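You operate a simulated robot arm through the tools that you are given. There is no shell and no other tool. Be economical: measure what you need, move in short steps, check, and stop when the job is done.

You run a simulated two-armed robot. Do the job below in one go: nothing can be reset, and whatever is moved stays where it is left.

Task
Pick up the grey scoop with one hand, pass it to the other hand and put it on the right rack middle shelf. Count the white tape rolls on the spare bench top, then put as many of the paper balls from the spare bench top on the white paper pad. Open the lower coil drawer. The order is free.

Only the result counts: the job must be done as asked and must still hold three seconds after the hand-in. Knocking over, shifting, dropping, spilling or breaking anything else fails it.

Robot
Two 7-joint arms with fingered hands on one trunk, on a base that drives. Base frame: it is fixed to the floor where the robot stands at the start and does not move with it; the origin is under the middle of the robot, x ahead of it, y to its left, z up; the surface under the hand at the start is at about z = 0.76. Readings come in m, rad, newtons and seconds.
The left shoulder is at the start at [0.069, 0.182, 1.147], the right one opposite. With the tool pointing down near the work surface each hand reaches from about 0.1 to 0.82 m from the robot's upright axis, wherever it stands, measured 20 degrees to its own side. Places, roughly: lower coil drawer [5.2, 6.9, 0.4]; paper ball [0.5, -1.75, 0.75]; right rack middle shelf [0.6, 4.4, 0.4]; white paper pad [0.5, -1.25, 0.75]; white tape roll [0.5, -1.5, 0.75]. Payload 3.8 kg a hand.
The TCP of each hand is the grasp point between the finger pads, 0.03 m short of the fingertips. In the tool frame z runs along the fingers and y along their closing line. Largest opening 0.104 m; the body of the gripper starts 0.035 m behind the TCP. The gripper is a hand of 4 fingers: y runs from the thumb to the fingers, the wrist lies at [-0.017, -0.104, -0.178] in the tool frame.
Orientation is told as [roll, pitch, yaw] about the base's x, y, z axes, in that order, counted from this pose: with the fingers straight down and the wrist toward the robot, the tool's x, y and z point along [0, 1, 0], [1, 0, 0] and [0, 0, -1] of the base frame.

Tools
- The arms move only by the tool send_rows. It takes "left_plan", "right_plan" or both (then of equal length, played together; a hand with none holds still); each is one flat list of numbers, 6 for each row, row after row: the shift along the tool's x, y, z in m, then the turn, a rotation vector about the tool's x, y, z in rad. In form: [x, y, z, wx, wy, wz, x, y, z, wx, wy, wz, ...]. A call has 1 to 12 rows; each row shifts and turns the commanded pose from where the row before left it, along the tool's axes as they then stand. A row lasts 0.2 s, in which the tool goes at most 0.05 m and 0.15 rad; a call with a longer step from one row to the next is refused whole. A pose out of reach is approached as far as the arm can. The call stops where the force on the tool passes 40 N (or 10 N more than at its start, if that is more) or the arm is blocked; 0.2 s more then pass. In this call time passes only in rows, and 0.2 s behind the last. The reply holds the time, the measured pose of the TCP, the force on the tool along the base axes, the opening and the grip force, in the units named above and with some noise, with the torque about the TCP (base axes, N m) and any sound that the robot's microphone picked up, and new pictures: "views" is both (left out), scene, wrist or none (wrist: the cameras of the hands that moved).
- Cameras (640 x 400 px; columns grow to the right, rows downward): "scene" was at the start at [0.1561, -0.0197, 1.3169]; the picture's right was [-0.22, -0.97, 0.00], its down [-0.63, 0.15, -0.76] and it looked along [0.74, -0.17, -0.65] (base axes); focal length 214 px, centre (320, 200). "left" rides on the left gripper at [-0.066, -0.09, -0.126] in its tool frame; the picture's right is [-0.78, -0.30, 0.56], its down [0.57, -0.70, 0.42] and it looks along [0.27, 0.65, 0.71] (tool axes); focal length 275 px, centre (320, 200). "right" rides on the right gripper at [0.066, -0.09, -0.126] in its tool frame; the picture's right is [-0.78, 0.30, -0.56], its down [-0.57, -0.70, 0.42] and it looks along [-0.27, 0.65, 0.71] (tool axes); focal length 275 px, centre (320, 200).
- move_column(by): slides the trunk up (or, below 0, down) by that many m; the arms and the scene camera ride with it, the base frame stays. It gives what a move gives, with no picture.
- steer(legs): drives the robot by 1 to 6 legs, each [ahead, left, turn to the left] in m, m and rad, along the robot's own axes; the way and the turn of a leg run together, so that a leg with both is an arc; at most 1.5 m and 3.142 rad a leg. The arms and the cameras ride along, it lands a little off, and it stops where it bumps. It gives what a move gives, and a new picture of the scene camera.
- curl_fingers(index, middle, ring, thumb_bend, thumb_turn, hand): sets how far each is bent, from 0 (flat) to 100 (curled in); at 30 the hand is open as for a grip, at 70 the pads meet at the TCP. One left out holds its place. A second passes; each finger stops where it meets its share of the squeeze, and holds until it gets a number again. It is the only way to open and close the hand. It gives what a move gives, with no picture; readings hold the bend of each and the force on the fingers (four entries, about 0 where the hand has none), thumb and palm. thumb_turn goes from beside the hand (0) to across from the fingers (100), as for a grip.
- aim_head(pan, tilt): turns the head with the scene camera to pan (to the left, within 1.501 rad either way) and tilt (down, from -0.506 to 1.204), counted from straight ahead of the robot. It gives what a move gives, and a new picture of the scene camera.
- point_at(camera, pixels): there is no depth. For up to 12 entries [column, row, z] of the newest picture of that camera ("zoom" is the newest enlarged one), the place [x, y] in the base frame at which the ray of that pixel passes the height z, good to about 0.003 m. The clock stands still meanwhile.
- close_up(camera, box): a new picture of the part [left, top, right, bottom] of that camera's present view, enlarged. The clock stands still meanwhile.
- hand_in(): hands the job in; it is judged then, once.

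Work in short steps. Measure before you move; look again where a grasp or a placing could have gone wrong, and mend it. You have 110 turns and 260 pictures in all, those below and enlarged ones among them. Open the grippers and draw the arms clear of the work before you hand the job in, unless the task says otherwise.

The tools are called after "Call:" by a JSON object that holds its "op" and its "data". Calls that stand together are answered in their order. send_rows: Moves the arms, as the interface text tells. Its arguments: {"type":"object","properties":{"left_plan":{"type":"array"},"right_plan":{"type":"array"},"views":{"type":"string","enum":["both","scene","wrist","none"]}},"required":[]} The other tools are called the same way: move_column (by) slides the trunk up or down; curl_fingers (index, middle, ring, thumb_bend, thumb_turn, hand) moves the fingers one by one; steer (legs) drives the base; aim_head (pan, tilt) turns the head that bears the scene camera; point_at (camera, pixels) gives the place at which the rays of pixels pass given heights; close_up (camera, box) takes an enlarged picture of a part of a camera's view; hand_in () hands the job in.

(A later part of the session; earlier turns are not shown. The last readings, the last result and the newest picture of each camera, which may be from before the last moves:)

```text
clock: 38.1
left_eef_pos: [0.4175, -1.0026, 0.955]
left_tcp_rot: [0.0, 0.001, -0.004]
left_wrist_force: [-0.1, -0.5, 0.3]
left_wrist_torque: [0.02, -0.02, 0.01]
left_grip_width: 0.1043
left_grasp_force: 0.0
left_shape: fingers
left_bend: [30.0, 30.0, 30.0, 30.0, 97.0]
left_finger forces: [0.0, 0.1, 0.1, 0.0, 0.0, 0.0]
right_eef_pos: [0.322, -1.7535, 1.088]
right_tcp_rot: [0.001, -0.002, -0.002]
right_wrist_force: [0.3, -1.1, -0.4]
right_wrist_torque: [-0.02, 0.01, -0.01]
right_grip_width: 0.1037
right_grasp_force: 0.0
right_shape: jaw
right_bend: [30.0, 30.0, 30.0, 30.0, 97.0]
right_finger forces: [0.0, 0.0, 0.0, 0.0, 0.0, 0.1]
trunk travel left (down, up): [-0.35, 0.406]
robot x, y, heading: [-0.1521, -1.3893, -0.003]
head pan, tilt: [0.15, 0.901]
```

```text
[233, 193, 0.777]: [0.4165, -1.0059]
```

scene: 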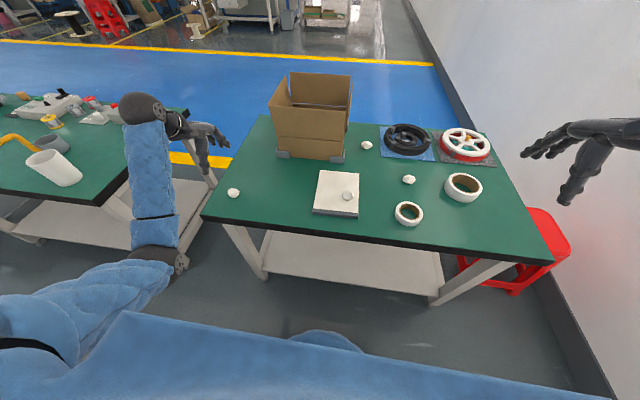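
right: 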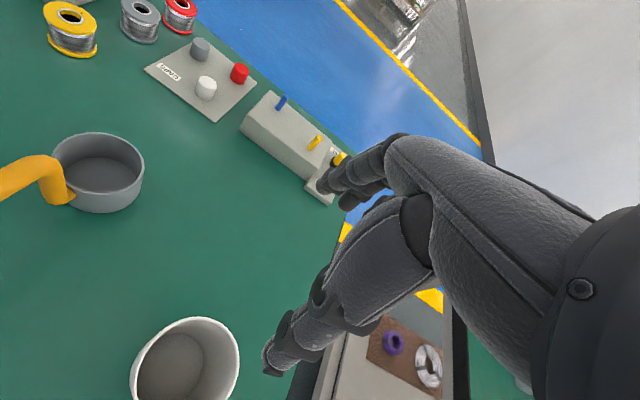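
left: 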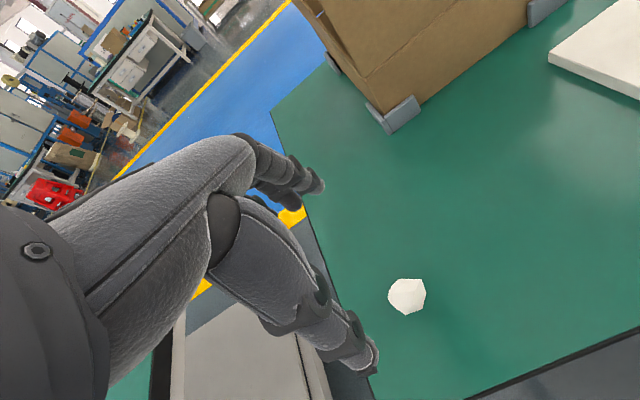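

Well aligned; I descend to z≈0.80, shifting 2 mm, grip, and lift.

Call:
{"op": "send_rows", "data": {"left_plan": [-0.002, 0, 0.04, 0, 0, 0, 0, 0, 0.04, 0, 0, 0, 0, 0, 0.04, 0, 0, 0, 0, 0, 0.025, 0, 0, 0, 0, 0, 0.01, 0, 0, 0], "views": "wrist"}}

Call:
{"op": "curl_fingers", "data": {"hand": "left", "index": 70, "middle": 70, "ring": 70, "thumb_bend": 70}}

Call:
{"op": "send_rows", "data": {"left_plan": [0, 0, -0.03, 0, 0, 0, 0, 0, -0.04, 0, 0, 0, 0, 0, -0.04, 0, 0, 0, 0, 0, -0.02, 0, 0, 0], "views": "wrist"}}

```text
clock: 39.3
left_eef_pos: [0.4179, -1.0059, 0.7996]
left_tcp_rot: [-0.001, -0.001, -0.002]
left_wrist_force: [-0.3, 0.4, -0.6]
left_wrist_torque: [0.03, -0.01, -0.01]
left_grip_width: 0.1043
left_grasp_force: 0.0
left_shape: fingers
left_bend: [30.0, 30.0, 30.0, 30.0, 97.0]
left_finger forces: [0.0, 0.0, 0.0, 0.0, 0.0, 0.0]
right_eef_pos: [0.3225, -1.752, 1.0882]
right_tcp_rot: [0.0, 0.003, -0.001]
right_wrist_force: [-1.3, -0.4, -0.2]
right_wrist_torque: [-0.01, 0.01, 0.0]
right_grip_width: 0.1035
right_grasp_force: 0.1
right_shape: jaw
right_bend: [30.0, 30.0, 30.0, 30.0, 97.0]
right_finger forces: [0.0, 0.1, 0.1, 0.0, 0.1, 0.0]
trunk travel left (down, up): [-0.35, 0.406]
robot x, y, heading: [-0.1489, -1.3881, -0.007]
head pan, tilt: [0.15, 0.901]
```

left: 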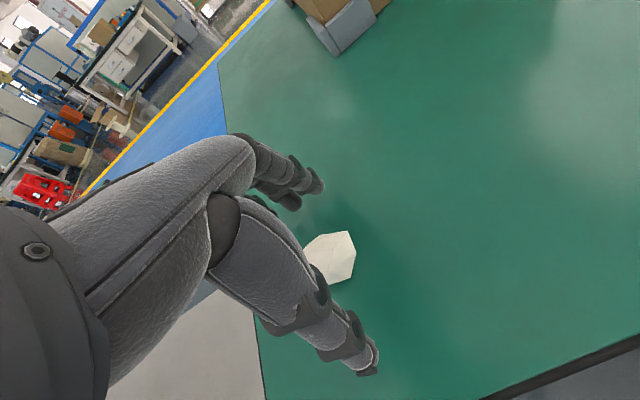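

```text
clock: 40.3
left_eef_pos: [0.4189, -1.0068, 0.8007]
left_tcp_rot: [0.0, 0.001, 0.0]
left_wrist_force: [0.0, 0.1, 1.1]
left_wrist_torque: [-0.01, 0.0, -0.05]
left_grip_width: 0.0254
left_grasp_force: 10.0
left_shape: fingers
left_bend: [63.0, 64.0, 70.0, 60.0, 96.0]
left_finger forces: [4.4, 6.4, 0.1, 0.1, 10.2, 0.0]
right_eef_pos: [0.3216, -1.753, 1.0869]
right_tcp_rot: [-0.001, 0.0, -0.003]
right_wrist_force: [-0.1, -0.3, 0.7]
right_wrist_torque: [-0.03, 0.01, 0.05]
right_grip_width: 0.1037
right_grasp_force: 0.0
right_shape: jaw
right_bend: [30.0, 30.0, 30.0, 30.0, 97.0]
right_finger forces: [0.0, 0.0, 0.0, 0.0, 0.0, 0.0]
trunk travel left (down, up): [-0.35, 0.406]
robot x, y, heading: [-0.149, -1.3939, -0.005]
head pan, tilt: [0.15, 0.901]
```

```text
clock: 41.3
left_eef_pos: [0.4178, -1.0063, 0.9287]
left_tcp_rot: [0.001, 0.001, -0.001]
left_wrist_force: [0.4, -0.1, -0.2]
left_wrist_torque: [0.01, -0.04, 0.01]
left_grip_width: 0.0257
left_grasp_force: 10.5
left_shape: fingers
left_bend: [64.0, 64.0, 70.0, 60.0, 96.0]
left_finger forces: [4.5, 6.0, 0.1, 0.0, 9.9, 0.0]
right_eef_pos: [0.322, -1.7547, 1.0873]
right_tcp_rot: [0.001, -0.001, -0.002]
right_wrist_force: [-0.3, 0.0, -0.6]
right_wrist_torque: [-0.01, -0.02, 0.06]
right_grip_width: 0.1037
right_grasp_force: 0.1
right_shape: jaw
right_bend: [30.0, 30.0, 30.0, 30.0, 97.0]
right_finger forces: [0.0, 0.1, 0.0, 0.1, 0.0, 0.1]
trunk travel left (down, up): [-0.35, 0.406]
robot x, y, heading: [-0.1509, -1.3923, -0.004]
head pan, tilt: [0.15, 0.901]
```

left: 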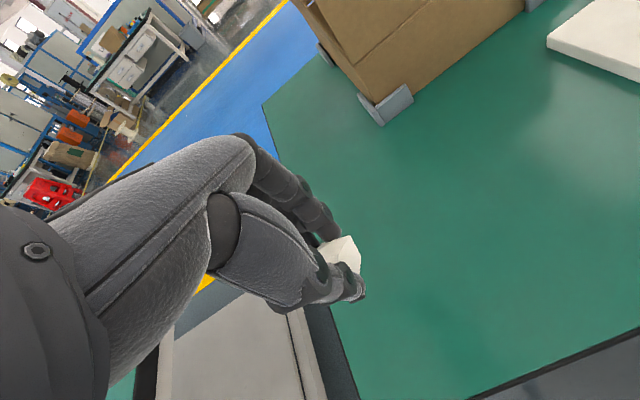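

Held. I carry it to (0.47,-1.328) on the pad, clear of the first ball, and lower to just above contact.

Call:
{"op": "send_rows", "data": {"left_plan": [-0.04, 0.007, 0, 0, 0, 0, -0.04, 0.007, 0, 0, 0, 0, -0.04, 0.007, 0, 0, 0, 0, -0.04, 0.007, 0, 0, 0, 0, -0.04, 0.007, 0, 0, 0, 0, -0.04, 0.007, 0, 0, 0, 0, -0.04, 0.007, 0, 0, 0, 0, -0.042, 0.003, 0, 0, 0, 0, 0, 0, 0.04, 0, 0, 0, 0, 0, 0.04, 0, 0, 0, 0, 0, 0.022, 0, 0, 0], "views": "wrist"}}

Call:
{"op": "send_rows", "data": {"left_plan": [0, 0, 0.004, 0, 0, 0, 0, 0, 0.002, 0, 0, 0], "views": "none"}}

Call:
{"op": "send_rows", "data": {"left_plan": [0, 0, 0.003, 0, 0, 0], "views": "none"}}

```text
clock: 43.7
left_eef_pos: [0.4691, -1.3281, 0.8287]
left_tcp_rot: [0.001, 0.0, 0.0]
left_wrist_force: [-0.7, 0.3, -0.7]
left_wrist_torque: [0.03, 0.0, 0.01]
left_grip_width: 0.0253
left_grasp_force: 10.0
left_shape: fingers
left_bend: [64.0, 64.0, 70.0, 60.0, 96.0]
left_finger forces: [4.3, 5.8, 0.0, 0.0, 9.4, 0.0]
right_eef_pos: [0.3222, -1.7525, 1.0877]
right_tcp_rot: [0.0, 0.0, -0.002]
right_wrist_force: [0.0, -0.1, 0.3]
right_wrist_torque: [0.02, 0.0, 0.0]
right_grip_width: 0.1038
right_grasp_force: 0.0
right_shape: jaw
right_bend: [30.0, 30.0, 30.0, 30.0, 97.0]
right_finger forces: [0.0, 0.0, 0.1, 0.0, 0.0, 0.1]
trunk travel left (down, up): [-0.35, 0.406]
robot x, y, heading: [-0.1495, -1.3892, -0.003]
head pan, tilt: [0.15, 0.901]
```

left: 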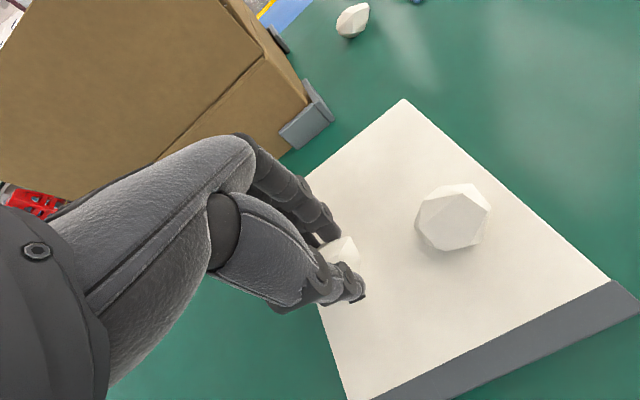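

```text
clock: 44.3
left_eef_pos: [0.4684, -1.3284, 0.8217]
left_tcp_rot: [0.0, -0.001, -0.003]
left_wrist_force: [0.3, 0.3, -0.2]
left_wrist_torque: [-0.01, 0.02, -0.03]
left_grip_width: 0.0253
left_grasp_force: 9.5
left_shape: fingers
left_bend: [64.0, 64.0, 70.0, 60.0, 96.0]
left_finger forces: [4.2, 5.9, 0.0, 0.0, 9.5, 0.1]
right_eef_pos: [0.3222, -1.7531, 1.0867]
right_tcp_rot: [0.001, 0.0, -0.002]
right_wrist_force: [-0.7, -0.2, 0.5]
right_wrist_torque: [0.0, 0.02, -0.02]
right_grip_width: 0.1038
right_grasp_force: 0.1
right_shape: jaw
right_bend: [30.0, 30.0, 30.0, 30.0, 97.0]
right_finger forces: [0.1, 0.0, 0.1, 0.0, 0.1, 0.0]
trunk travel left (down, up): [-0.35, 0.406]
robot x, y, heading: [-0.1518, -1.3875, -0.005]
head pan, tilt: [0.15, 0.901]
```

```text
clock: 44.7
left_eef_pos: [0.469, -1.3287, 0.8194]
left_tcp_rot: [0.0, 0.003, -0.002]
left_wrist_force: [0.1, 0.4, -0.2]
left_wrist_torque: [0.04, 0.0, -0.02]
left_grip_width: 0.0255
left_grasp_force: 10.0
left_shape: fingers
left_bend: [64.0, 64.0, 70.0, 60.0, 96.0]
left_finger forces: [4.2, 5.7, 0.0, 0.1, 9.6, 0.0]
right_eef_pos: [0.3216, -1.7529, 1.0877]
right_tcp_rot: [-0.001, -0.001, -0.002]
right_wrist_force: [-0.4, 0.1, -0.1]
right_wrist_torque: [-0.02, -0.01, -0.02]
right_grip_width: 0.1038
right_grasp_force: 0.0
right_shape: jaw
right_bend: [30.0, 30.0, 30.0, 30.0, 97.0]
right_finger forces: [0.0, 0.0, 0.0, 0.0, 0.0, 0.0]
trunk travel left (down, up): [-0.35, 0.406]
robot x, y, heading: [-0.1499, -1.3935, -0.001]
head pan, tilt: [0.15, 0.901]
```

Two more millimetres, then a staged release and lift.

Call:
{"op": "send_rows", "data": {"left_plan": [0, 0, 0.002, 0, 0, 0], "views": "none"}}

Call:
{"op": "curl_fingers", "data": {"hand": "left", "index": 58, "middle": 58, "ring": 58, "thumb_bend": 54}}

Call:
{"op": "curl_fingers", "data": {"hand": "left", "index": 30, "middle": 30, "ring": 30, "thumb_bend": 30}}

Call:
{"op": "send_rows", "data": {"left_plan": [0, 0, -0.02, 0, 0, 0, 0, 0, -0.04, 0, 0, 0, 0, 0, -0.04, 0, 0, 0, 0, 0, -0.04, 0, 0, 0, 0, 0, -0.04, 0, 0, 0, 0, 0, -0.04, 0, 0, 0, 0.04, 0, -0.02, 0, 0, 0, 0.04, 0, 0, 0, 0, 0]}}

Call:
{"op": "close_up", "data": {"camera": "scene", "box": [280, 140, 400, 240]}}

```text
clock: 45.1
left_eef_pos: [0.4688, -1.3283, 0.8179]
left_tcp_rot: [-0.002, 0.0, -0.001]
left_wrist_force: [0.6, -0.3, -0.4]
left_wrist_torque: [-0.04, 0.02, -0.01]
left_grip_width: 0.0256
left_grasp_force: 9.8
left_shape: fingers
left_bend: [64.0, 64.0, 70.0, 60.0, 96.0]
left_finger forces: [4.3, 6.0, 0.0, 0.0, 9.7, 0.0]
right_eef_pos: [0.3216, -1.7536, 1.0881]
right_tcp_rot: [0.001, 0.0, -0.002]
right_wrist_force: [0.1, 0.0, 0.9]
right_wrist_torque: [0.01, -0.04, -0.02]
right_grip_width: 0.1038
right_grasp_force: 0.0
right_shape: jaw
right_bend: [30.0, 30.0, 30.0, 30.0, 97.0]
right_finger forces: [0.0, 0.0, 0.1, 0.0, 0.0, 0.0]
trunk travel left (down, up): [-0.35, 0.406]
robot x, y, heading: [-0.1489, -1.3895, -0.004]
head pan, tilt: [0.15, 0.901]
```

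```text
clock: 46.1
left_eef_pos: [0.4674, -1.3285, 0.8179]
left_tcp_rot: [-0.002, 0.0, -0.001]
left_wrist_force: [0.5, -0.2, -0.3]
left_wrist_torque: [-0.03, -0.03, 0.01]
left_grip_width: 0.0387
left_grasp_force: 0.1
left_shape: fingers
left_bend: [57.0, 57.0, 57.0, 54.0, 97.0]
left_finger forces: [0.0, 0.0, 0.0, 0.1, 0.0, 0.0]
right_eef_pos: [0.3215, -1.7538, 1.0878]
right_tcp_rot: [0.001, 0.002, 0.0]
right_wrist_force: [0.0, 0.2, 1.0]
right_wrist_torque: [0.01, 0.01, 0.0]
right_grip_width: 0.1038
right_grasp_force: 0.0
right_shape: jaw
right_bend: [30.0, 30.0, 30.0, 30.0, 97.0]
right_finger forces: [0.0, 0.0, 0.0, 0.0, 0.0, 0.1]
trunk travel left (down, up): [-0.35, 0.406]
robot x, y, heading: [-0.1512, -1.3878, -0.002]
head pan, tilt: [0.15, 0.901]
```

```text
clock: 47.1
left_eef_pos: [0.4685, -1.3285, 0.8171]
left_tcp_rot: [0.001, 0.001, -0.001]
left_wrist_force: [0.7, 0.2, 0.8]
left_wrist_torque: [0.0, -0.01, 0.04]
left_grip_width: 0.1042
left_grasp_force: 0.1
left_shape: fingers
left_bend: [30.0, 30.0, 30.0, 30.0, 97.0]
left_finger forces: [0.0, 0.0, 0.1, 0.0, 0.0, 0.2]
right_eef_pos: [0.3213, -1.7535, 1.0875]
right_tcp_rot: [0.0, -0.001, -0.001]
right_wrist_force: [-0.2, 0.8, 0.1]
right_wrist_torque: [-0.02, 0.02, 0.03]
right_grip_width: 0.1037
right_grasp_force: 0.1
right_shape: jaw
right_bend: [30.0, 30.0, 30.0, 30.0, 97.0]
right_finger forces: [0.1, 0.0, 0.0, 0.0, 0.0, 0.1]
trunk travel left (down, up): [-0.35, 0.406]
robot x, y, heading: [-0.1533, -1.3912, -0.007]
head pan, tilt: [0.15, 0.901]
```

```text
clock: 48.9
left_eef_pos: [0.4691, -1.2491, 1.0573]
left_tcp_rot: [0.0, 0.002, -0.005]
left_wrist_force: [0.4, -0.4, 0.4]
left_wrist_torque: [0.0, 0.03, 0.02]
left_grip_width: 0.1043
left_grasp_force: 0.0
left_shape: fingers
left_bend: [30.0, 30.0, 30.0, 30.0, 97.0]
left_finger forces: [0.0, 0.1, 0.0, 0.0, 0.0, 0.0]
right_eef_pos: [0.3214, -1.7538, 1.0883]
right_tcp_rot: [0.0, 0.0, -0.004]
right_wrist_force: [0.7, -0.2, 0.3]
right_wrist_torque: [-0.01, 0.01, 0.01]
right_grip_width: 0.1034
right_grasp_force: 0.0
right_shape: jaw
right_bend: [30.0, 30.0, 30.0, 30.0, 97.0]
right_finger forces: [0.0, 0.0, 0.0, 0.0, 0.0, 0.0]
trunk travel left (down, up): [-0.35, 0.406]
robot x, y, heading: [-0.1509, -1.3906, -0.004]
head pan, tilt: [0.15, 0.901]
```

scene: 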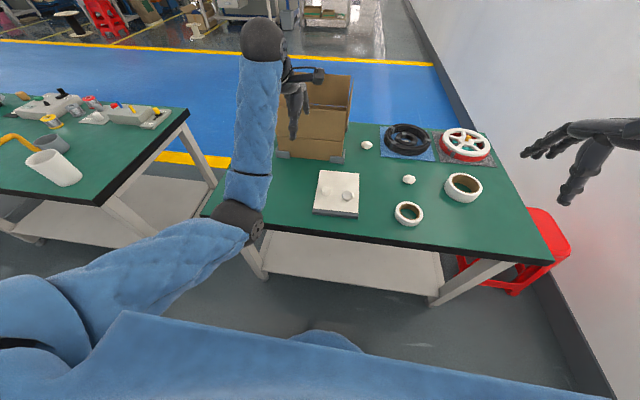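
left: 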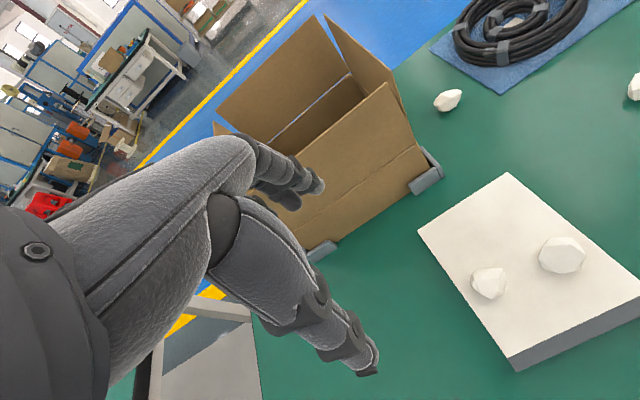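

```text
4.00 times, centred on (340, 190) of scene
```

zoom: 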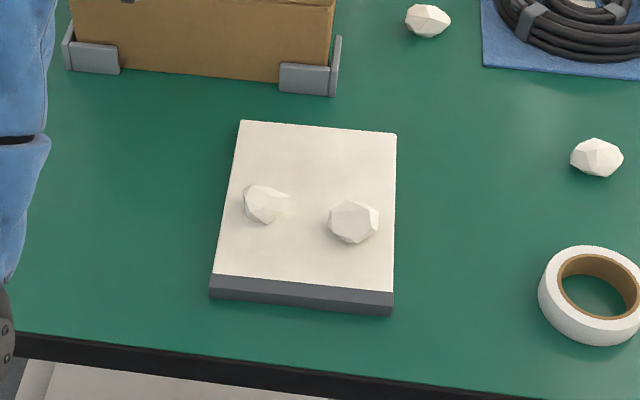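

Two balls rest on the pad. To be sure no roll hides behind the box, I measure the gap between the box's back and the bench's far edge.

Call:
{"op": "close_up", "data": {"camera": "left", "box": [200, 0, 480, 200]}}

Call:
{"op": "point_at", "data": {"camera": "left", "pixels": [[440, 178, 0.76], [410, 192, 0.76], [320, 260, 0.76], [396, 67, 0.76], [466, 0, 0.76], [425, 45, 0.76], [400, 65, 0.76], [388, 90, 0.9]]}}

Call:
{"op": "point_at", "data": {"camera": "scene", "pixels": [[346, 153, 0.76], [280, 155, 0.76], [343, 163, 0.76], [375, 126, 0.76], [365, 126, 0.76], [352, 127, 0.76]]}}

```text
2.00 times, centred on (340, 100) of left
```

zoom: 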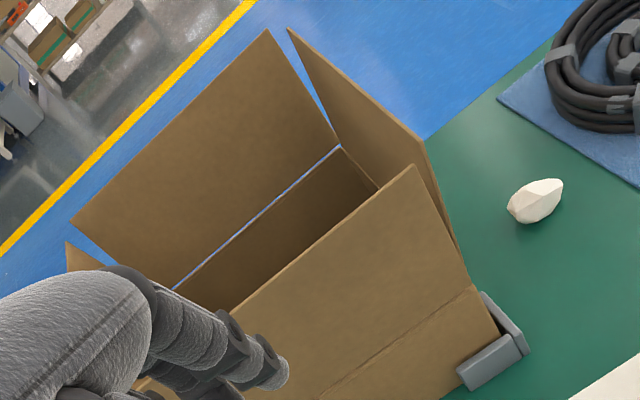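

```text
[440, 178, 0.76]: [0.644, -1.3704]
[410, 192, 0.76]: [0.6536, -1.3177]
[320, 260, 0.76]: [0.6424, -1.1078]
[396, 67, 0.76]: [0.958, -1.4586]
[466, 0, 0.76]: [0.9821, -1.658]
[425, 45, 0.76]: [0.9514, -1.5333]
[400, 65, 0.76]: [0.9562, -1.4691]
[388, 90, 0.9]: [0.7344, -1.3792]
```

```text
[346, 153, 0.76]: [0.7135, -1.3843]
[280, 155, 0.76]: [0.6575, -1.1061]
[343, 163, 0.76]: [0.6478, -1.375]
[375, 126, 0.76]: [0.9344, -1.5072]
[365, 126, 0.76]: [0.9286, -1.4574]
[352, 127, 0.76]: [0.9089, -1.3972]
```

I find the crease height at the front corner and then the back corner's position at that height.

Call:
{"op": "point_at", "data": {"camera": "left", "pixels": [[415, 144, 0.8], [415, 144, 0.84], [415, 144, 0.88], [350, 73.5, 0.8], [350, 73.5, 0.84], [350, 73.5, 0.88], [267, 143, 0.84]]}}

```text
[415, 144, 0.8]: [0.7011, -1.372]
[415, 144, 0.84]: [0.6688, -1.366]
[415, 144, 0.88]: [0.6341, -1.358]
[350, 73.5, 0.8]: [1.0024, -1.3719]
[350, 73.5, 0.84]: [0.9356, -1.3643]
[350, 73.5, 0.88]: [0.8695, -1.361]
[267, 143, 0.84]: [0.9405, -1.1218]
```

The box's back is at x≈0.92, flush with the bench's far edge, so the count of two stands. Now I drive back to the scoop, standing at about (-0.02,-0.15).

Call:
{"op": "steer", "data": {"legs": [[0, 1.24, 0], [0.13, 0, 0]]}}

Call:
{"op": "aim_head", "data": {"pan": 0.0, "tilt": 0.9}}

Call:
{"op": "close_up", "data": {"camera": "left", "box": [0, 0, 640, 400]}}

Call:
{"op": "close_up", "data": {"camera": "right", "box": [0, 0, 640, 400]}}

```text
clock: 56.0
left_eef_pos: [0.5995, -0.0067, 1.0578]
left_tcp_rot: [0.0, 0.002, 0.002]
left_wrist_force: [0.2, 0.0, -0.8]
left_wrist_torque: [-0.02, 0.04, 0.01]
left_grip_width: 0.1044
left_grasp_force: 0.1
left_shape: fingers
left_bend: [30.0, 30.0, 30.0, 30.0, 97.0]
left_finger forces: [0.2, 0.0, 0.0, 0.1, 0.0, 0.0]
right_eef_pos: [0.4572, -0.5127, 1.0868]
right_tcp_rot: [0.001, 0.002, 0.003]
right_wrist_force: [0.4, -0.2, 0.8]
right_wrist_torque: [0.0, 0.02, 0.0]
right_grip_width: 0.1038
right_grasp_force: 0.0
right_shape: jaw
right_bend: [30.0, 30.0, 30.0, 30.0, 97.0]
right_finger forces: [0.0, 0.0, 0.0, 0.0, 0.0, 0.0]
trunk travel left (down, up): [-0.35, 0.406]
robot x, y, heading: [-0.0199, -0.1485, 0.005]
head pan, tilt: [0.15, 0.901]
```

scene: 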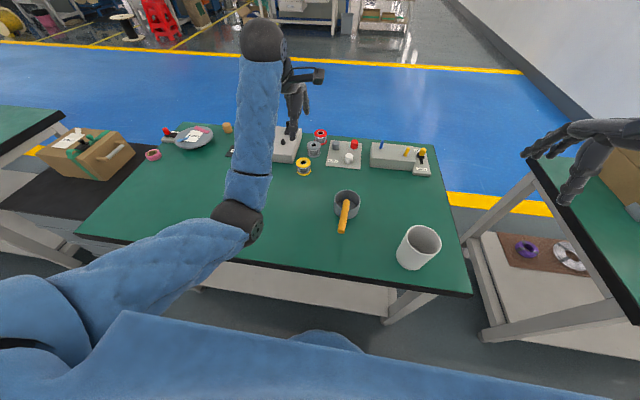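

```text
clock: 56.7
left_eef_pos: [0.5976, -0.0065, 1.0568]
left_tcp_rot: [0.0, -0.001, 0.003]
left_wrist_force: [-0.5, 0.1, 0.3]
left_wrist_torque: [0.0, 0.04, -0.02]
left_grip_width: 0.1043
left_grasp_force: 0.1
left_shape: fingers
left_bend: [30.0, 30.0, 30.0, 30.0, 97.0]
left_finger forces: [0.1, 0.0, 0.0, 0.0, 0.0, 0.1]
right_eef_pos: [0.4545, -0.5119, 1.0875]
right_tcp_rot: [-0.001, 0.002, 0.002]
right_wrist_force: [0.0, 0.6, -0.6]
right_wrist_torque: [-0.02, 0.02, -0.02]
right_grip_width: 0.1038
right_grasp_force: 0.0
right_shape: jaw
right_bend: [30.0, 30.0, 30.0, 30.0, 97.0]
right_finger forces: [0.0, 0.0, 0.0, 0.1, 0.0, 0.0]
trunk travel left (down, up): [-0.35, 0.406]
robot x, y, heading: [-0.0232, -0.1538, 0.007]
head pan, tilt: [0.0, 0.901]
```

scene: 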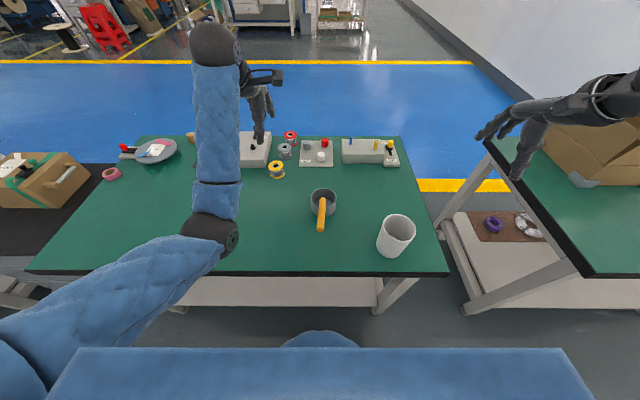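

```text
1.00 times, centred on (320, 200) of left (not enlarged: the box is as wide or as high as the picture)
```

zoom: 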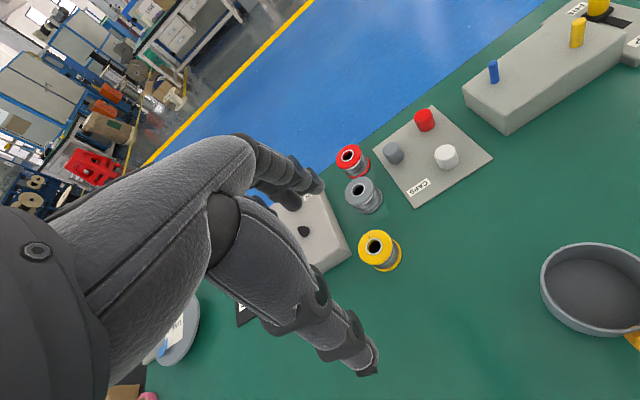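

```text
1.00 times, centred on (320, 200) of right (not enlarged: the box is as wide or as high as the picture)
```

zoom: 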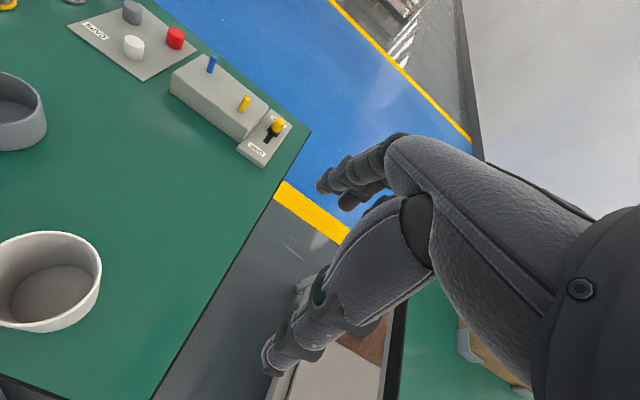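

I move the left hand toward the pot (staying high) to view the scoop from the wrist, and zoom the scene on it.

Call:
{"op": "send_rows", "data": {"left_plan": [-0.04, -0.01, 0, 0, 0, 0, -0.04, -0.01, 0, 0, 0, 0, -0.02, -0.01, 0, 0, 0, 0], "views": "both"}}

Call:
{"op": "close_up", "data": {"camera": "scene", "box": [280, 170, 376, 230]}}

```text
clock: 57.5
left_eef_pos: [0.5687, -0.1064, 1.0585]
left_tcp_rot: [0.0, 0.0, 0.006]
left_wrist_force: [-0.7, 0.6, -0.5]
left_wrist_torque: [-0.01, 0.03, 0.0]
left_grip_width: 0.1044
left_grasp_force: 0.1
left_shape: fingers
left_bend: [30.0, 30.0, 30.0, 30.0, 97.0]
left_finger forces: [0.1, 0.0, 0.0, 0.0, 0.1, 0.0]
right_eef_pos: [0.4551, -0.5123, 1.0881]
right_tcp_rot: [-0.001, 0.0, 0.002]
right_wrist_force: [0.7, -0.3, -0.4]
right_wrist_torque: [0.01, -0.04, 0.01]
right_grip_width: 0.1036
right_grasp_force: 0.0
right_shape: jaw
right_bend: [30.0, 30.0, 30.0, 30.0, 97.0]
right_finger forces: [0.0, 0.1, 0.1, 0.0, 0.0, 0.0]
trunk travel left (down, up): [-0.35, 0.406]
robot x, y, heading: [-0.0202, -0.153, -0.0]
head pan, tilt: [0.0, 0.901]
```

scene: 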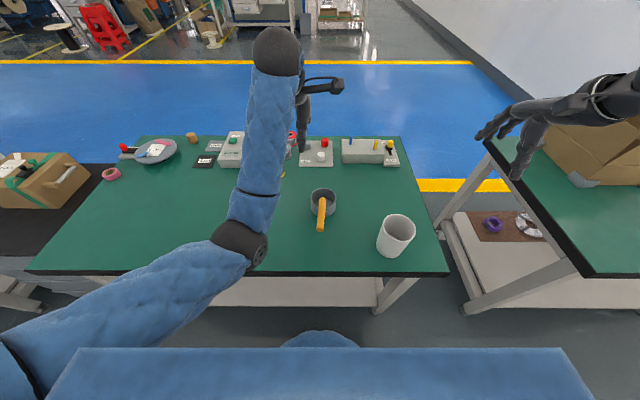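
left: 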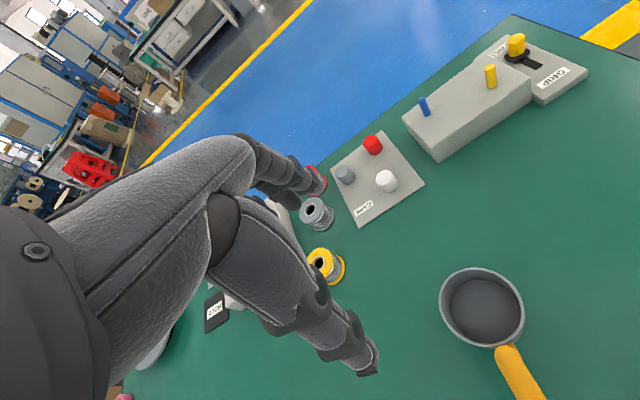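

```text
6.67 times, centred on (328, 200) of scene
```

zoom: 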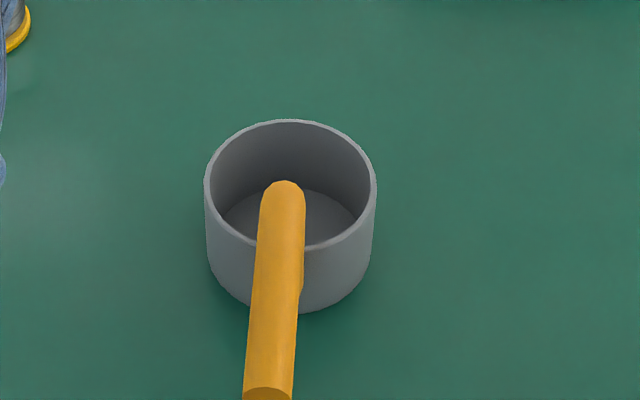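

I triangulate the rim and handle from both cameras.

Call:
{"op": "point_at", "data": {"camera": "left", "pixels": [[439, 309, 0.81], [525, 310, 0.81], [484, 268, 0.81], [486, 348, 0.81], [439, 309, 0.83], [525, 310, 0.83], [484, 268, 0.83], [486, 348, 0.83], [505, 347, 0.83], [505, 347, 0.87], [505, 347, 0.89]]}}

Call:
{"op": "point_at", "data": {"camera": "zoom", "pixels": [[293, 120, 0.81], [205, 188, 0.81], [377, 188, 0.81], [290, 250, 0.81], [293, 120, 0.83], [205, 188, 0.83], [377, 188, 0.83], [285, 185, 0.83], [285, 185, 0.87], [268, 388, 0.85], [268, 388, 0.89], [285, 185, 0.89]]}}

```text
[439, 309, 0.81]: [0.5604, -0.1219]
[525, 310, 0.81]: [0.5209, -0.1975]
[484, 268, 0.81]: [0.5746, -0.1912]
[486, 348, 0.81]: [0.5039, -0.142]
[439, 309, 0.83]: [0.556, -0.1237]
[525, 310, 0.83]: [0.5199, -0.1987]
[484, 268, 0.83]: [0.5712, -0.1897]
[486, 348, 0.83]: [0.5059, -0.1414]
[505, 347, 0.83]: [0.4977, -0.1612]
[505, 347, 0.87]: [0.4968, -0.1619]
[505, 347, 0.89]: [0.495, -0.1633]
```

```text
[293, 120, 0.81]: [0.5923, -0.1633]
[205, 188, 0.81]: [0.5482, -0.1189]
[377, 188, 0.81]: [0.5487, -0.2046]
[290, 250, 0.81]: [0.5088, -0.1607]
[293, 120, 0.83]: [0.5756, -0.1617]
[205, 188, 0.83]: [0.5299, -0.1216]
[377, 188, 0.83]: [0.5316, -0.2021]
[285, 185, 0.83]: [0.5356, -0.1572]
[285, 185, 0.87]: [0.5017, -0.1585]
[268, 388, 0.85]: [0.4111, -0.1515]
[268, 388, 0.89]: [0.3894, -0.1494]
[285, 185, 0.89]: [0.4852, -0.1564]
```

Rim: centre (0.538,-0.163), z≈0.824, Ø≈83 mm; handle at z≈0.865 toward x≈0.41. Plan: left hand pinches the far-right wall from above (yaw −45°), lifts, and the right hand then takes the handle from the side. I turn and move the left hand over the pot.

Call:
{"op": "send_rows", "data": {"left_plan": [0, 0, 0, 0, 0, 0.131, 0, 0, 0, 0, 0, 0.131, 0, 0, 0, 0, 0, 0.131, 0, 0, 0, 0, 0, 0.131, 0, 0, 0, 0, 0, 0.131, 0, 0, 0, 0, 0, 0.131, -0.031, 0.03, 0, 0, 0, 0, -0.031, 0.029, 0.02, 0, 0, 0, 0, 0, 0.04, 0, 0, 0, 0, 0, 0.04, 0, 0, 0]}}

Call:
{"op": "curl_fingers", "data": {"hand": "left", "thumb_bend": 42}}

Call:
{"op": "close_up", "data": {"camera": "left", "box": [160, 100, 640, 400]}}

```text
clock: 59.7
left_eef_pos: [0.569, -0.1942, 0.96]
left_tcp_rot: [-0.002, 0.001, -0.781]
left_wrist_force: [0.1, -0.3, 0.8]
left_wrist_torque: [0.02, -0.02, -0.03]
left_grip_width: 0.1044
left_grasp_force: 0.1
left_shape: fingers
left_bend: [30.0, 30.0, 30.0, 30.0, 97.0]
left_finger forces: [0.0, 0.1, 0.1, 0.0, 0.0, 0.0]
right_eef_pos: [0.4551, -0.5127, 1.0878]
right_tcp_rot: [-0.001, 0.001, 0.001]
right_wrist_force: [-0.3, -0.2, 0.0]
right_wrist_torque: [0.02, -0.02, 0.0]
right_grip_width: 0.1037
right_grasp_force: 0.0
right_shape: jaw
right_bend: [30.0, 30.0, 30.0, 30.0, 97.0]
right_finger forces: [0.1, 0.0, 0.1, 0.0, 0.0, 0.0]
trunk travel left (down, up): [-0.35, 0.406]
robot x, y, heading: [-0.0221, -0.1486, 0.003]
head pan, tilt: [0.0, 0.901]
```

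scene: 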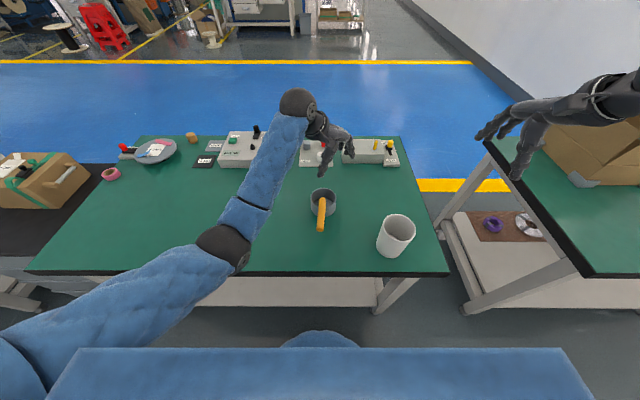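
left: 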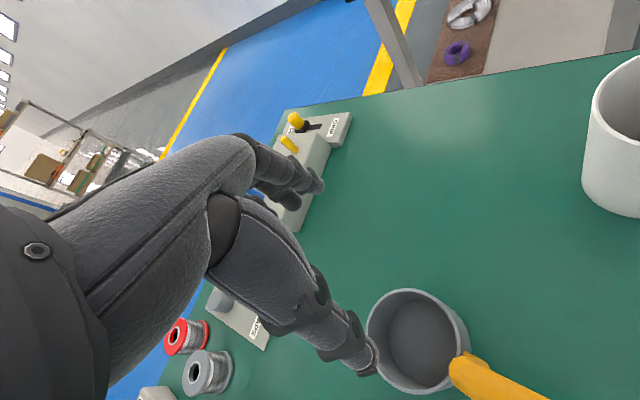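

```text
clock: 60.7
left_eef_pos: [0.5671, -0.1941, 0.9594]
left_tcp_rot: [0.0, 0.0, -0.781]
left_wrist_force: [1.4, -0.6, -0.1]
left_wrist_torque: [0.0, 0.02, 0.01]
left_grip_width: 0.0899
left_grasp_force: 0.0
left_shape: fingers
left_bend: [30.0, 30.0, 30.0, 42.0, 97.0]
left_finger forces: [0.1, 0.1, 0.0, 0.1, 0.0, 0.0]
right_eef_pos: [0.4547, -0.5132, 1.088]
right_tcp_rot: [0.0, 0.001, 0.004]
right_wrist_force: [0.7, -0.5, 0.1]
right_wrist_torque: [0.01, 0.02, 0.01]
right_grip_width: 0.104
right_grasp_force: 0.1
right_shape: jaw
right_bend: [30.0, 30.0, 30.0, 30.0, 97.0]
right_finger forces: [0.0, 0.0, 0.1, 0.0, 0.1, 0.0]
trunk travel left (down, up): [-0.35, 0.406]
robot x, y, heading: [-0.02, -0.1518, 0.001]
head pan, tilt: [0.0, 0.901]
```

```text
1.33 times, centred on (400, 250) of left
```

zoom: 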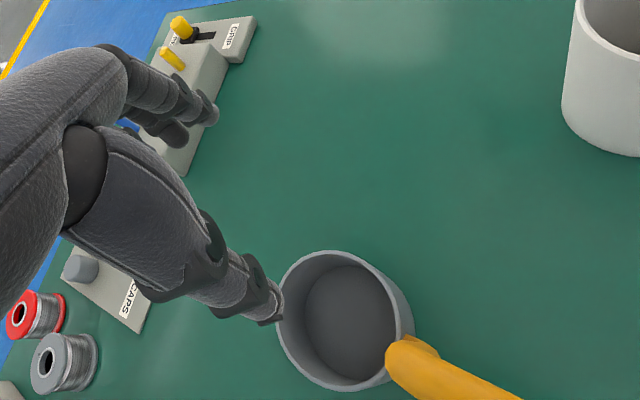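

The TCP line meets the far-right rim as planned. I check the neighbouring objects' distance before descending.

Call:
{"op": "point_at", "data": {"camera": "left", "pixels": [[297, 232, 0.765], [268, 348, 0.765], [391, 290, 0.824], [415, 288, 0.824], [368, 330, 0.824], [468, 340, 0.824]]}}

Call:
{"op": "close_up", "data": {"camera": "scene", "box": [290, 120, 410, 220]}}

Call:
{"op": "point_at", "data": {"camera": "scene", "pixels": [[343, 163, 0.765], [333, 166, 0.765], [300, 166, 0.765]]}}

```text
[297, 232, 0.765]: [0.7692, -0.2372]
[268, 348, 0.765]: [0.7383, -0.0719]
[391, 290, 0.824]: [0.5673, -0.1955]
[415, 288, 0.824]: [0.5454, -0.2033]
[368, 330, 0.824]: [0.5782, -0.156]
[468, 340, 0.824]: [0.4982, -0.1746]
```

```text
4.00 times, centred on (350, 170) of scene
```

zoom: 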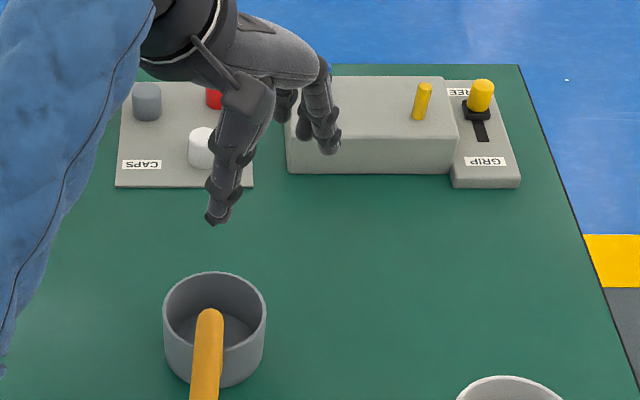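

```text
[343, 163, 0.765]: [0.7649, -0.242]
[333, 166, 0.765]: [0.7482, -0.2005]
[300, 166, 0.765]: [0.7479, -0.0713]
```

Neighbours are 15 cm away. I descend to z≈0.815.

Call:
{"op": "send_rows", "data": {"left_plan": [0, 0, 0.04, 0, 0, 0, 0, 0, 0.04, 0, 0, 0, 0, 0, 0.035, 0, 0, 0, 0, 0, 0.02, 0, 0, 0, 0, 0, 0.01, 0, 0, 0]}}

Call:
{"op": "close_up", "data": {"camera": "scene", "box": [280, 150, 376, 230]}}

```text
clock: 61.7
left_eef_pos: [0.5734, -0.1976, 0.8477]
left_tcp_rot: [0.005, -0.034, -0.787]
left_wrist_force: [-3.0, 1.0, 15.3]
left_wrist_torque: [0.51, 0.7, 0.08]
left_grip_width: 0.0981
left_grasp_force: 6.5
left_shape: fingers
left_bend: [30.0, 30.0, 30.0, 37.0, 96.0]
left_finger forces: [0.1, 0.2, 0.0, 0.1, 14.4, 0.0]
right_eef_pos: [0.4539, -0.5118, 1.088]
right_tcp_rot: [0.001, 0.0, 0.003]
right_wrist_force: [-0.6, -0.3, -0.7]
right_wrist_torque: [-0.02, 0.02, -0.03]
right_grip_width: 0.1036
right_grasp_force: 0.0
right_shape: jaw
right_bend: [30.0, 30.0, 30.0, 30.0, 97.0]
right_finger forces: [0.0, 0.0, 0.0, 0.0, 0.0, 0.0]
trunk travel left (down, up): [-0.35, 0.406]
robot x, y, heading: [-0.0163, -0.1501, 0.006]
head pan, tilt: [0.0, 0.901]
stopped in row 4 (left hand): the force on the tool passed its limit at 49 N (the readings are from after the stop); the commanded pose is now the measured one
```

scene: 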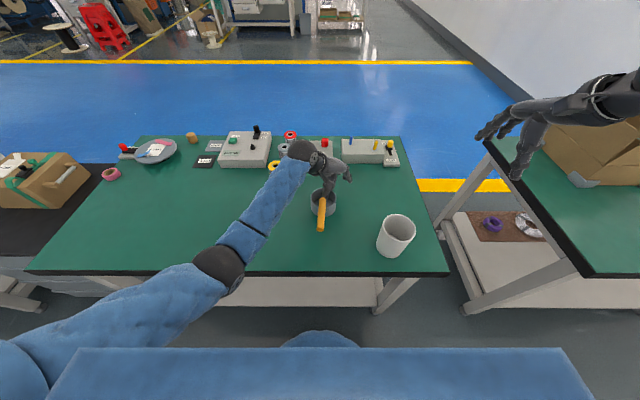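
left: 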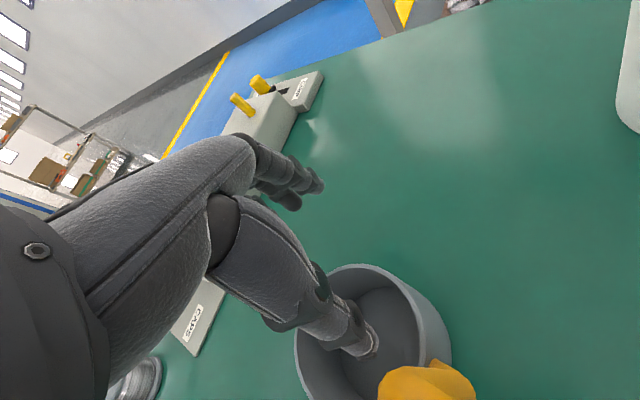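

```text
5.00 times, centred on (328, 190) of scene
```

zoom: 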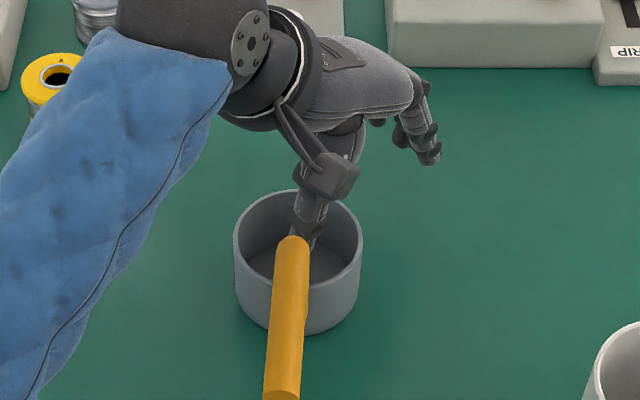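

The thumb met something at z≈0.848 (49 N peak). I check where the thumb tip is relative to the pot and whether the pot shifted.

Call:
{"op": "close_up", "data": {"camera": "left", "box": [250, 230, 490, 400]}}

Call:
{"op": "point_at", "data": {"camera": "left", "pixels": [[368, 345, 0.8], [368, 345, 0.82], [365, 264, 0.824], [450, 350, 0.824], [298, 335, 0.824], [385, 375, 0.87], [420, 366, 0.87]]}}

Call:
{"op": "point_at", "data": {"camera": "zoom", "pixels": [[300, 225, 0.824]]}}

```text
2.35 times, centred on (370, 315) of left
```

zoom: 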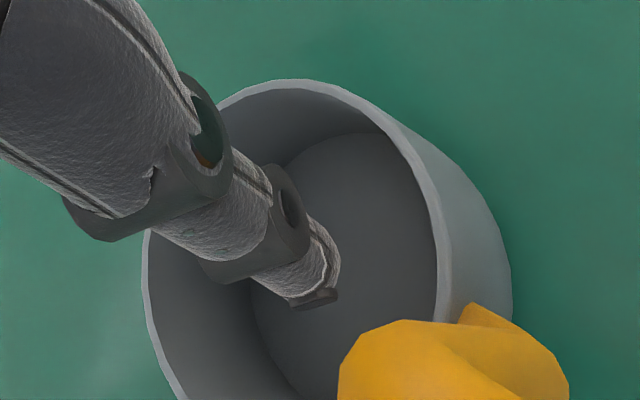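

```text
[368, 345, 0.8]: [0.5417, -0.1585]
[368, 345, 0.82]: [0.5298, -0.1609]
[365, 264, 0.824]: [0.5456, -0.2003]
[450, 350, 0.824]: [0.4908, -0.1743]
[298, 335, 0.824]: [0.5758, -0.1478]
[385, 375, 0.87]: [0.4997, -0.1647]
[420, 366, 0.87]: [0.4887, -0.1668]
```

```text
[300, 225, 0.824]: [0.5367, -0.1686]
```

The thumb seems blocked at the rim plane, so pinching the wall is unwise. New grasp: left hand at yaw −90°, gripping the pot from outside across its diameter, with the handle leaving through the open side. I back straight up, open the thumb and turn.

Call:
{"op": "send_rows", "data": {"left_plan": [0, 0, -0.03, 0, 0, 0, 0, 0, -0.04, 0, 0, 0, 0, 0, -0.04, 0, 0, 0, 0, 0, 0, 0, 0, 0.131, 0, 0, 0, 0, 0, 0.131, 0, 0, 0, 0, 0, 0.131, 0, 0, 0, 0, 0, 0.131, 0, 0, 0, 0, 0, 0.131, 0, 0, 0, 0, 0, 0.131], "views": "none"}}

Call:
{"op": "curl_fingers", "data": {"hand": "left", "thumb_bend": 30}}

Call:
{"op": "close_up", "data": {"camera": "left", "box": [160, 100, 640, 400]}}

Call:
{"op": "close_up", "data": {"camera": "scene", "box": [280, 150, 376, 230]}}

```text
clock: 63.7
left_eef_pos: [0.5692, -0.1961, 0.9545]
left_tcp_rot: [0.025, -0.019, -1.573]
left_wrist_force: [-0.2, 0.4, -0.2]
left_wrist_torque: [0.01, 0.03, 0.02]
left_grip_width: 0.0897
left_grasp_force: 0.0
left_shape: fingers
left_bend: [30.0, 30.0, 30.0, 42.0, 97.0]
left_finger forces: [0.0, 0.0, 0.1, 0.0, 0.0, 0.0]
right_eef_pos: [0.4544, -0.5118, 1.0883]
right_tcp_rot: [-0.001, -0.001, 0.004]
right_wrist_force: [0.1, -1.2, -0.4]
right_wrist_torque: [0.02, 0.01, 0.03]
right_grip_width: 0.1035
right_grasp_force: 0.0
right_shape: jaw
right_bend: [30.0, 30.0, 30.0, 30.0, 97.0]
right_finger forces: [0.1, 0.0, 0.0, 0.1, 0.0, 0.0]
trunk travel left (down, up): [-0.35, 0.406]
robot x, y, heading: [-0.0213, -0.1505, 0.004]
head pan, tilt: [0.0, 0.901]
```

```text
clock: 64.7
left_eef_pos: [0.569, -0.1959, 0.9544]
left_tcp_rot: [0.025, -0.019, -1.57]
left_wrist_force: [-0.1, 0.0, 0.9]
left_wrist_torque: [0.0, -0.01, -0.02]
left_grip_width: 0.1043
left_grasp_force: 0.0
left_shape: fingers
left_bend: [30.0, 30.0, 30.0, 30.0, 97.0]
left_finger forces: [0.0, 0.0, 0.0, 0.0, 0.0, 0.0]
right_eef_pos: [0.4549, -0.5121, 1.0886]
right_tcp_rot: [0.0, 0.001, 0.002]
right_wrist_force: [-0.2, 0.2, -1.3]
right_wrist_torque: [0.01, 0.02, -0.02]
right_grip_width: 0.1035
right_grasp_force: 0.1
right_shape: jaw
right_bend: [30.0, 30.0, 30.0, 30.0, 97.0]
right_finger forces: [0.0, 0.1, 0.0, 0.1, 0.0, 0.0]
trunk travel left (down, up): [-0.35, 0.406]
robot x, y, heading: [-0.0237, -0.1535, 0.002]
head pan, tilt: [0.0, 0.901]
```

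```text
1.33 times, centred on (400, 250) of left
```

zoom: 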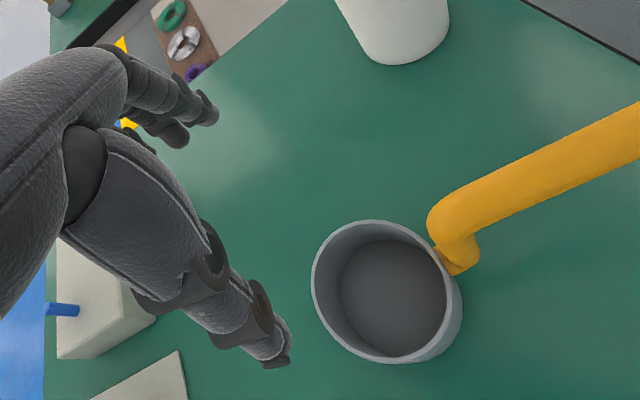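

```text
5.00 times, centred on (328, 190) of scene
```

zoom: 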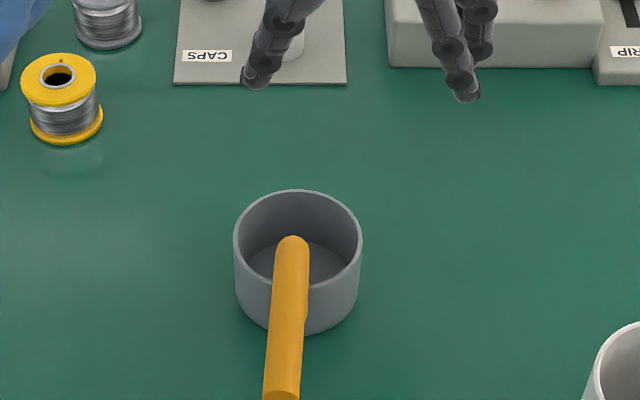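

I measure the rim again from both cameras.

Call:
{"op": "point_at", "data": {"camera": "zoom", "pixels": [[233, 240, 0.824], [361, 240, 0.824], [298, 189, 0.824], [293, 238, 0.87], [282, 395, 0.86]]}}

Call:
{"op": "point_at", "data": {"camera": "left", "pixels": [[394, 312, 0.824], [494, 316, 0.824], [443, 265, 0.824], [454, 372, 0.824], [490, 258, 0.87], [490, 258, 0.86], [400, 314, 0.76]]}}

```text
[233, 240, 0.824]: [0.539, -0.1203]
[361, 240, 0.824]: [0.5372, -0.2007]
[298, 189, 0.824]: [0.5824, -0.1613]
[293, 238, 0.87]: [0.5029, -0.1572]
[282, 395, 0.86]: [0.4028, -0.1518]
```

```text
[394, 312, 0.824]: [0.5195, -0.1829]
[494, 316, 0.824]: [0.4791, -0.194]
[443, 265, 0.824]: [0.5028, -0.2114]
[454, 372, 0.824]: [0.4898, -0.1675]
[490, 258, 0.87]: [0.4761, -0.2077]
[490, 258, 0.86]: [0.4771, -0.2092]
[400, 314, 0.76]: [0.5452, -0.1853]
```

Pot centre is (0.538,-0.162). I centre the left hand over it and look again before descending.

Call:
{"op": "send_rows", "data": {"left_plan": [-0.031, -0.034, 0, 0, 0, 0, 0, 0, 0.02, 0, 0, 0], "views": "both"}}

Call:
{"op": "point_at", "data": {"camera": "left", "pixels": [[307, 246, 0.93]]}}

Call:
{"op": "close_up", "data": {"camera": "scene", "box": [280, 150, 376, 230]}}

```text
clock: 65.3
left_eef_pos: [0.5388, -0.1605, 0.9332]
left_tcp_rot: [0.025, -0.017, -1.571]
left_wrist_force: [0.0, -0.4, 0.2]
left_wrist_torque: [0.0, 0.02, 0.0]
left_grip_width: 0.1043
left_grasp_force: 0.1
left_shape: fingers
left_bend: [30.0, 30.0, 30.0, 30.0, 97.0]
left_finger forces: [0.0, 0.1, 0.1, 0.1, 0.1, 0.1]
right_eef_pos: [0.4544, -0.5128, 1.0878]
right_tcp_rot: [0.0, 0.001, 0.004]
right_wrist_force: [-0.6, -0.2, 0.5]
right_wrist_torque: [0.04, 0.03, 0.0]
right_grip_width: 0.1037
right_grasp_force: 0.0
right_shape: jaw
right_bend: [30.0, 30.0, 30.0, 30.0, 97.0]
right_finger forces: [0.0, 0.1, 0.0, 0.0, 0.1, 0.0]
trunk travel left (down, up): [-0.35, 0.406]
robot x, y, heading: [-0.0214, -0.1509, 0.002]
head pan, tilt: [0.0, 0.901]
```

scene: 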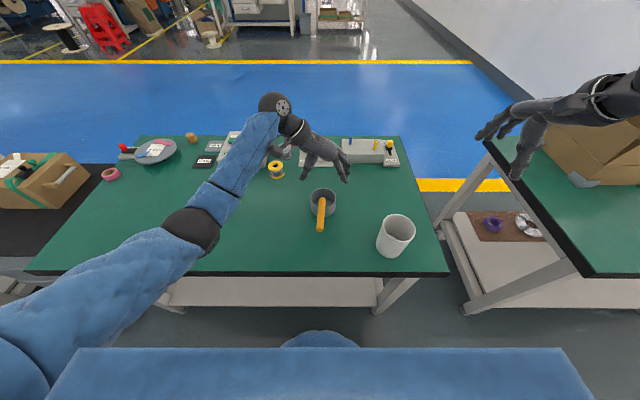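
left: 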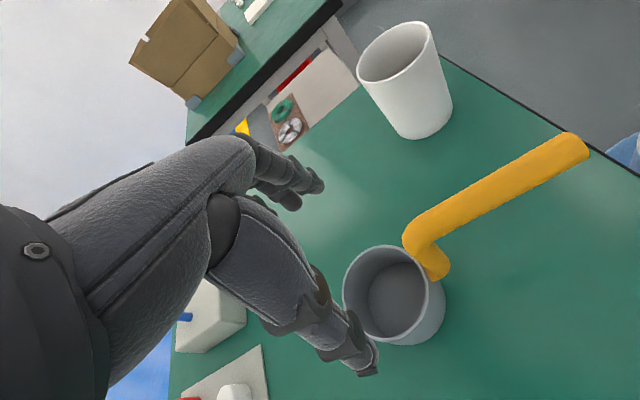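

```text
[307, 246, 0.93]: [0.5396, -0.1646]
```

```text
5.00 times, centred on (328, 190) of scene
```

zoom: 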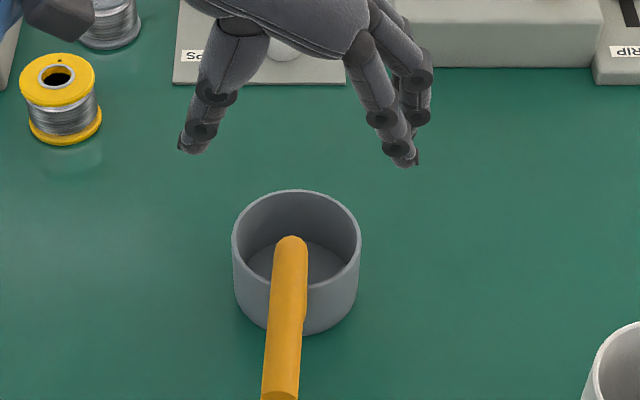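

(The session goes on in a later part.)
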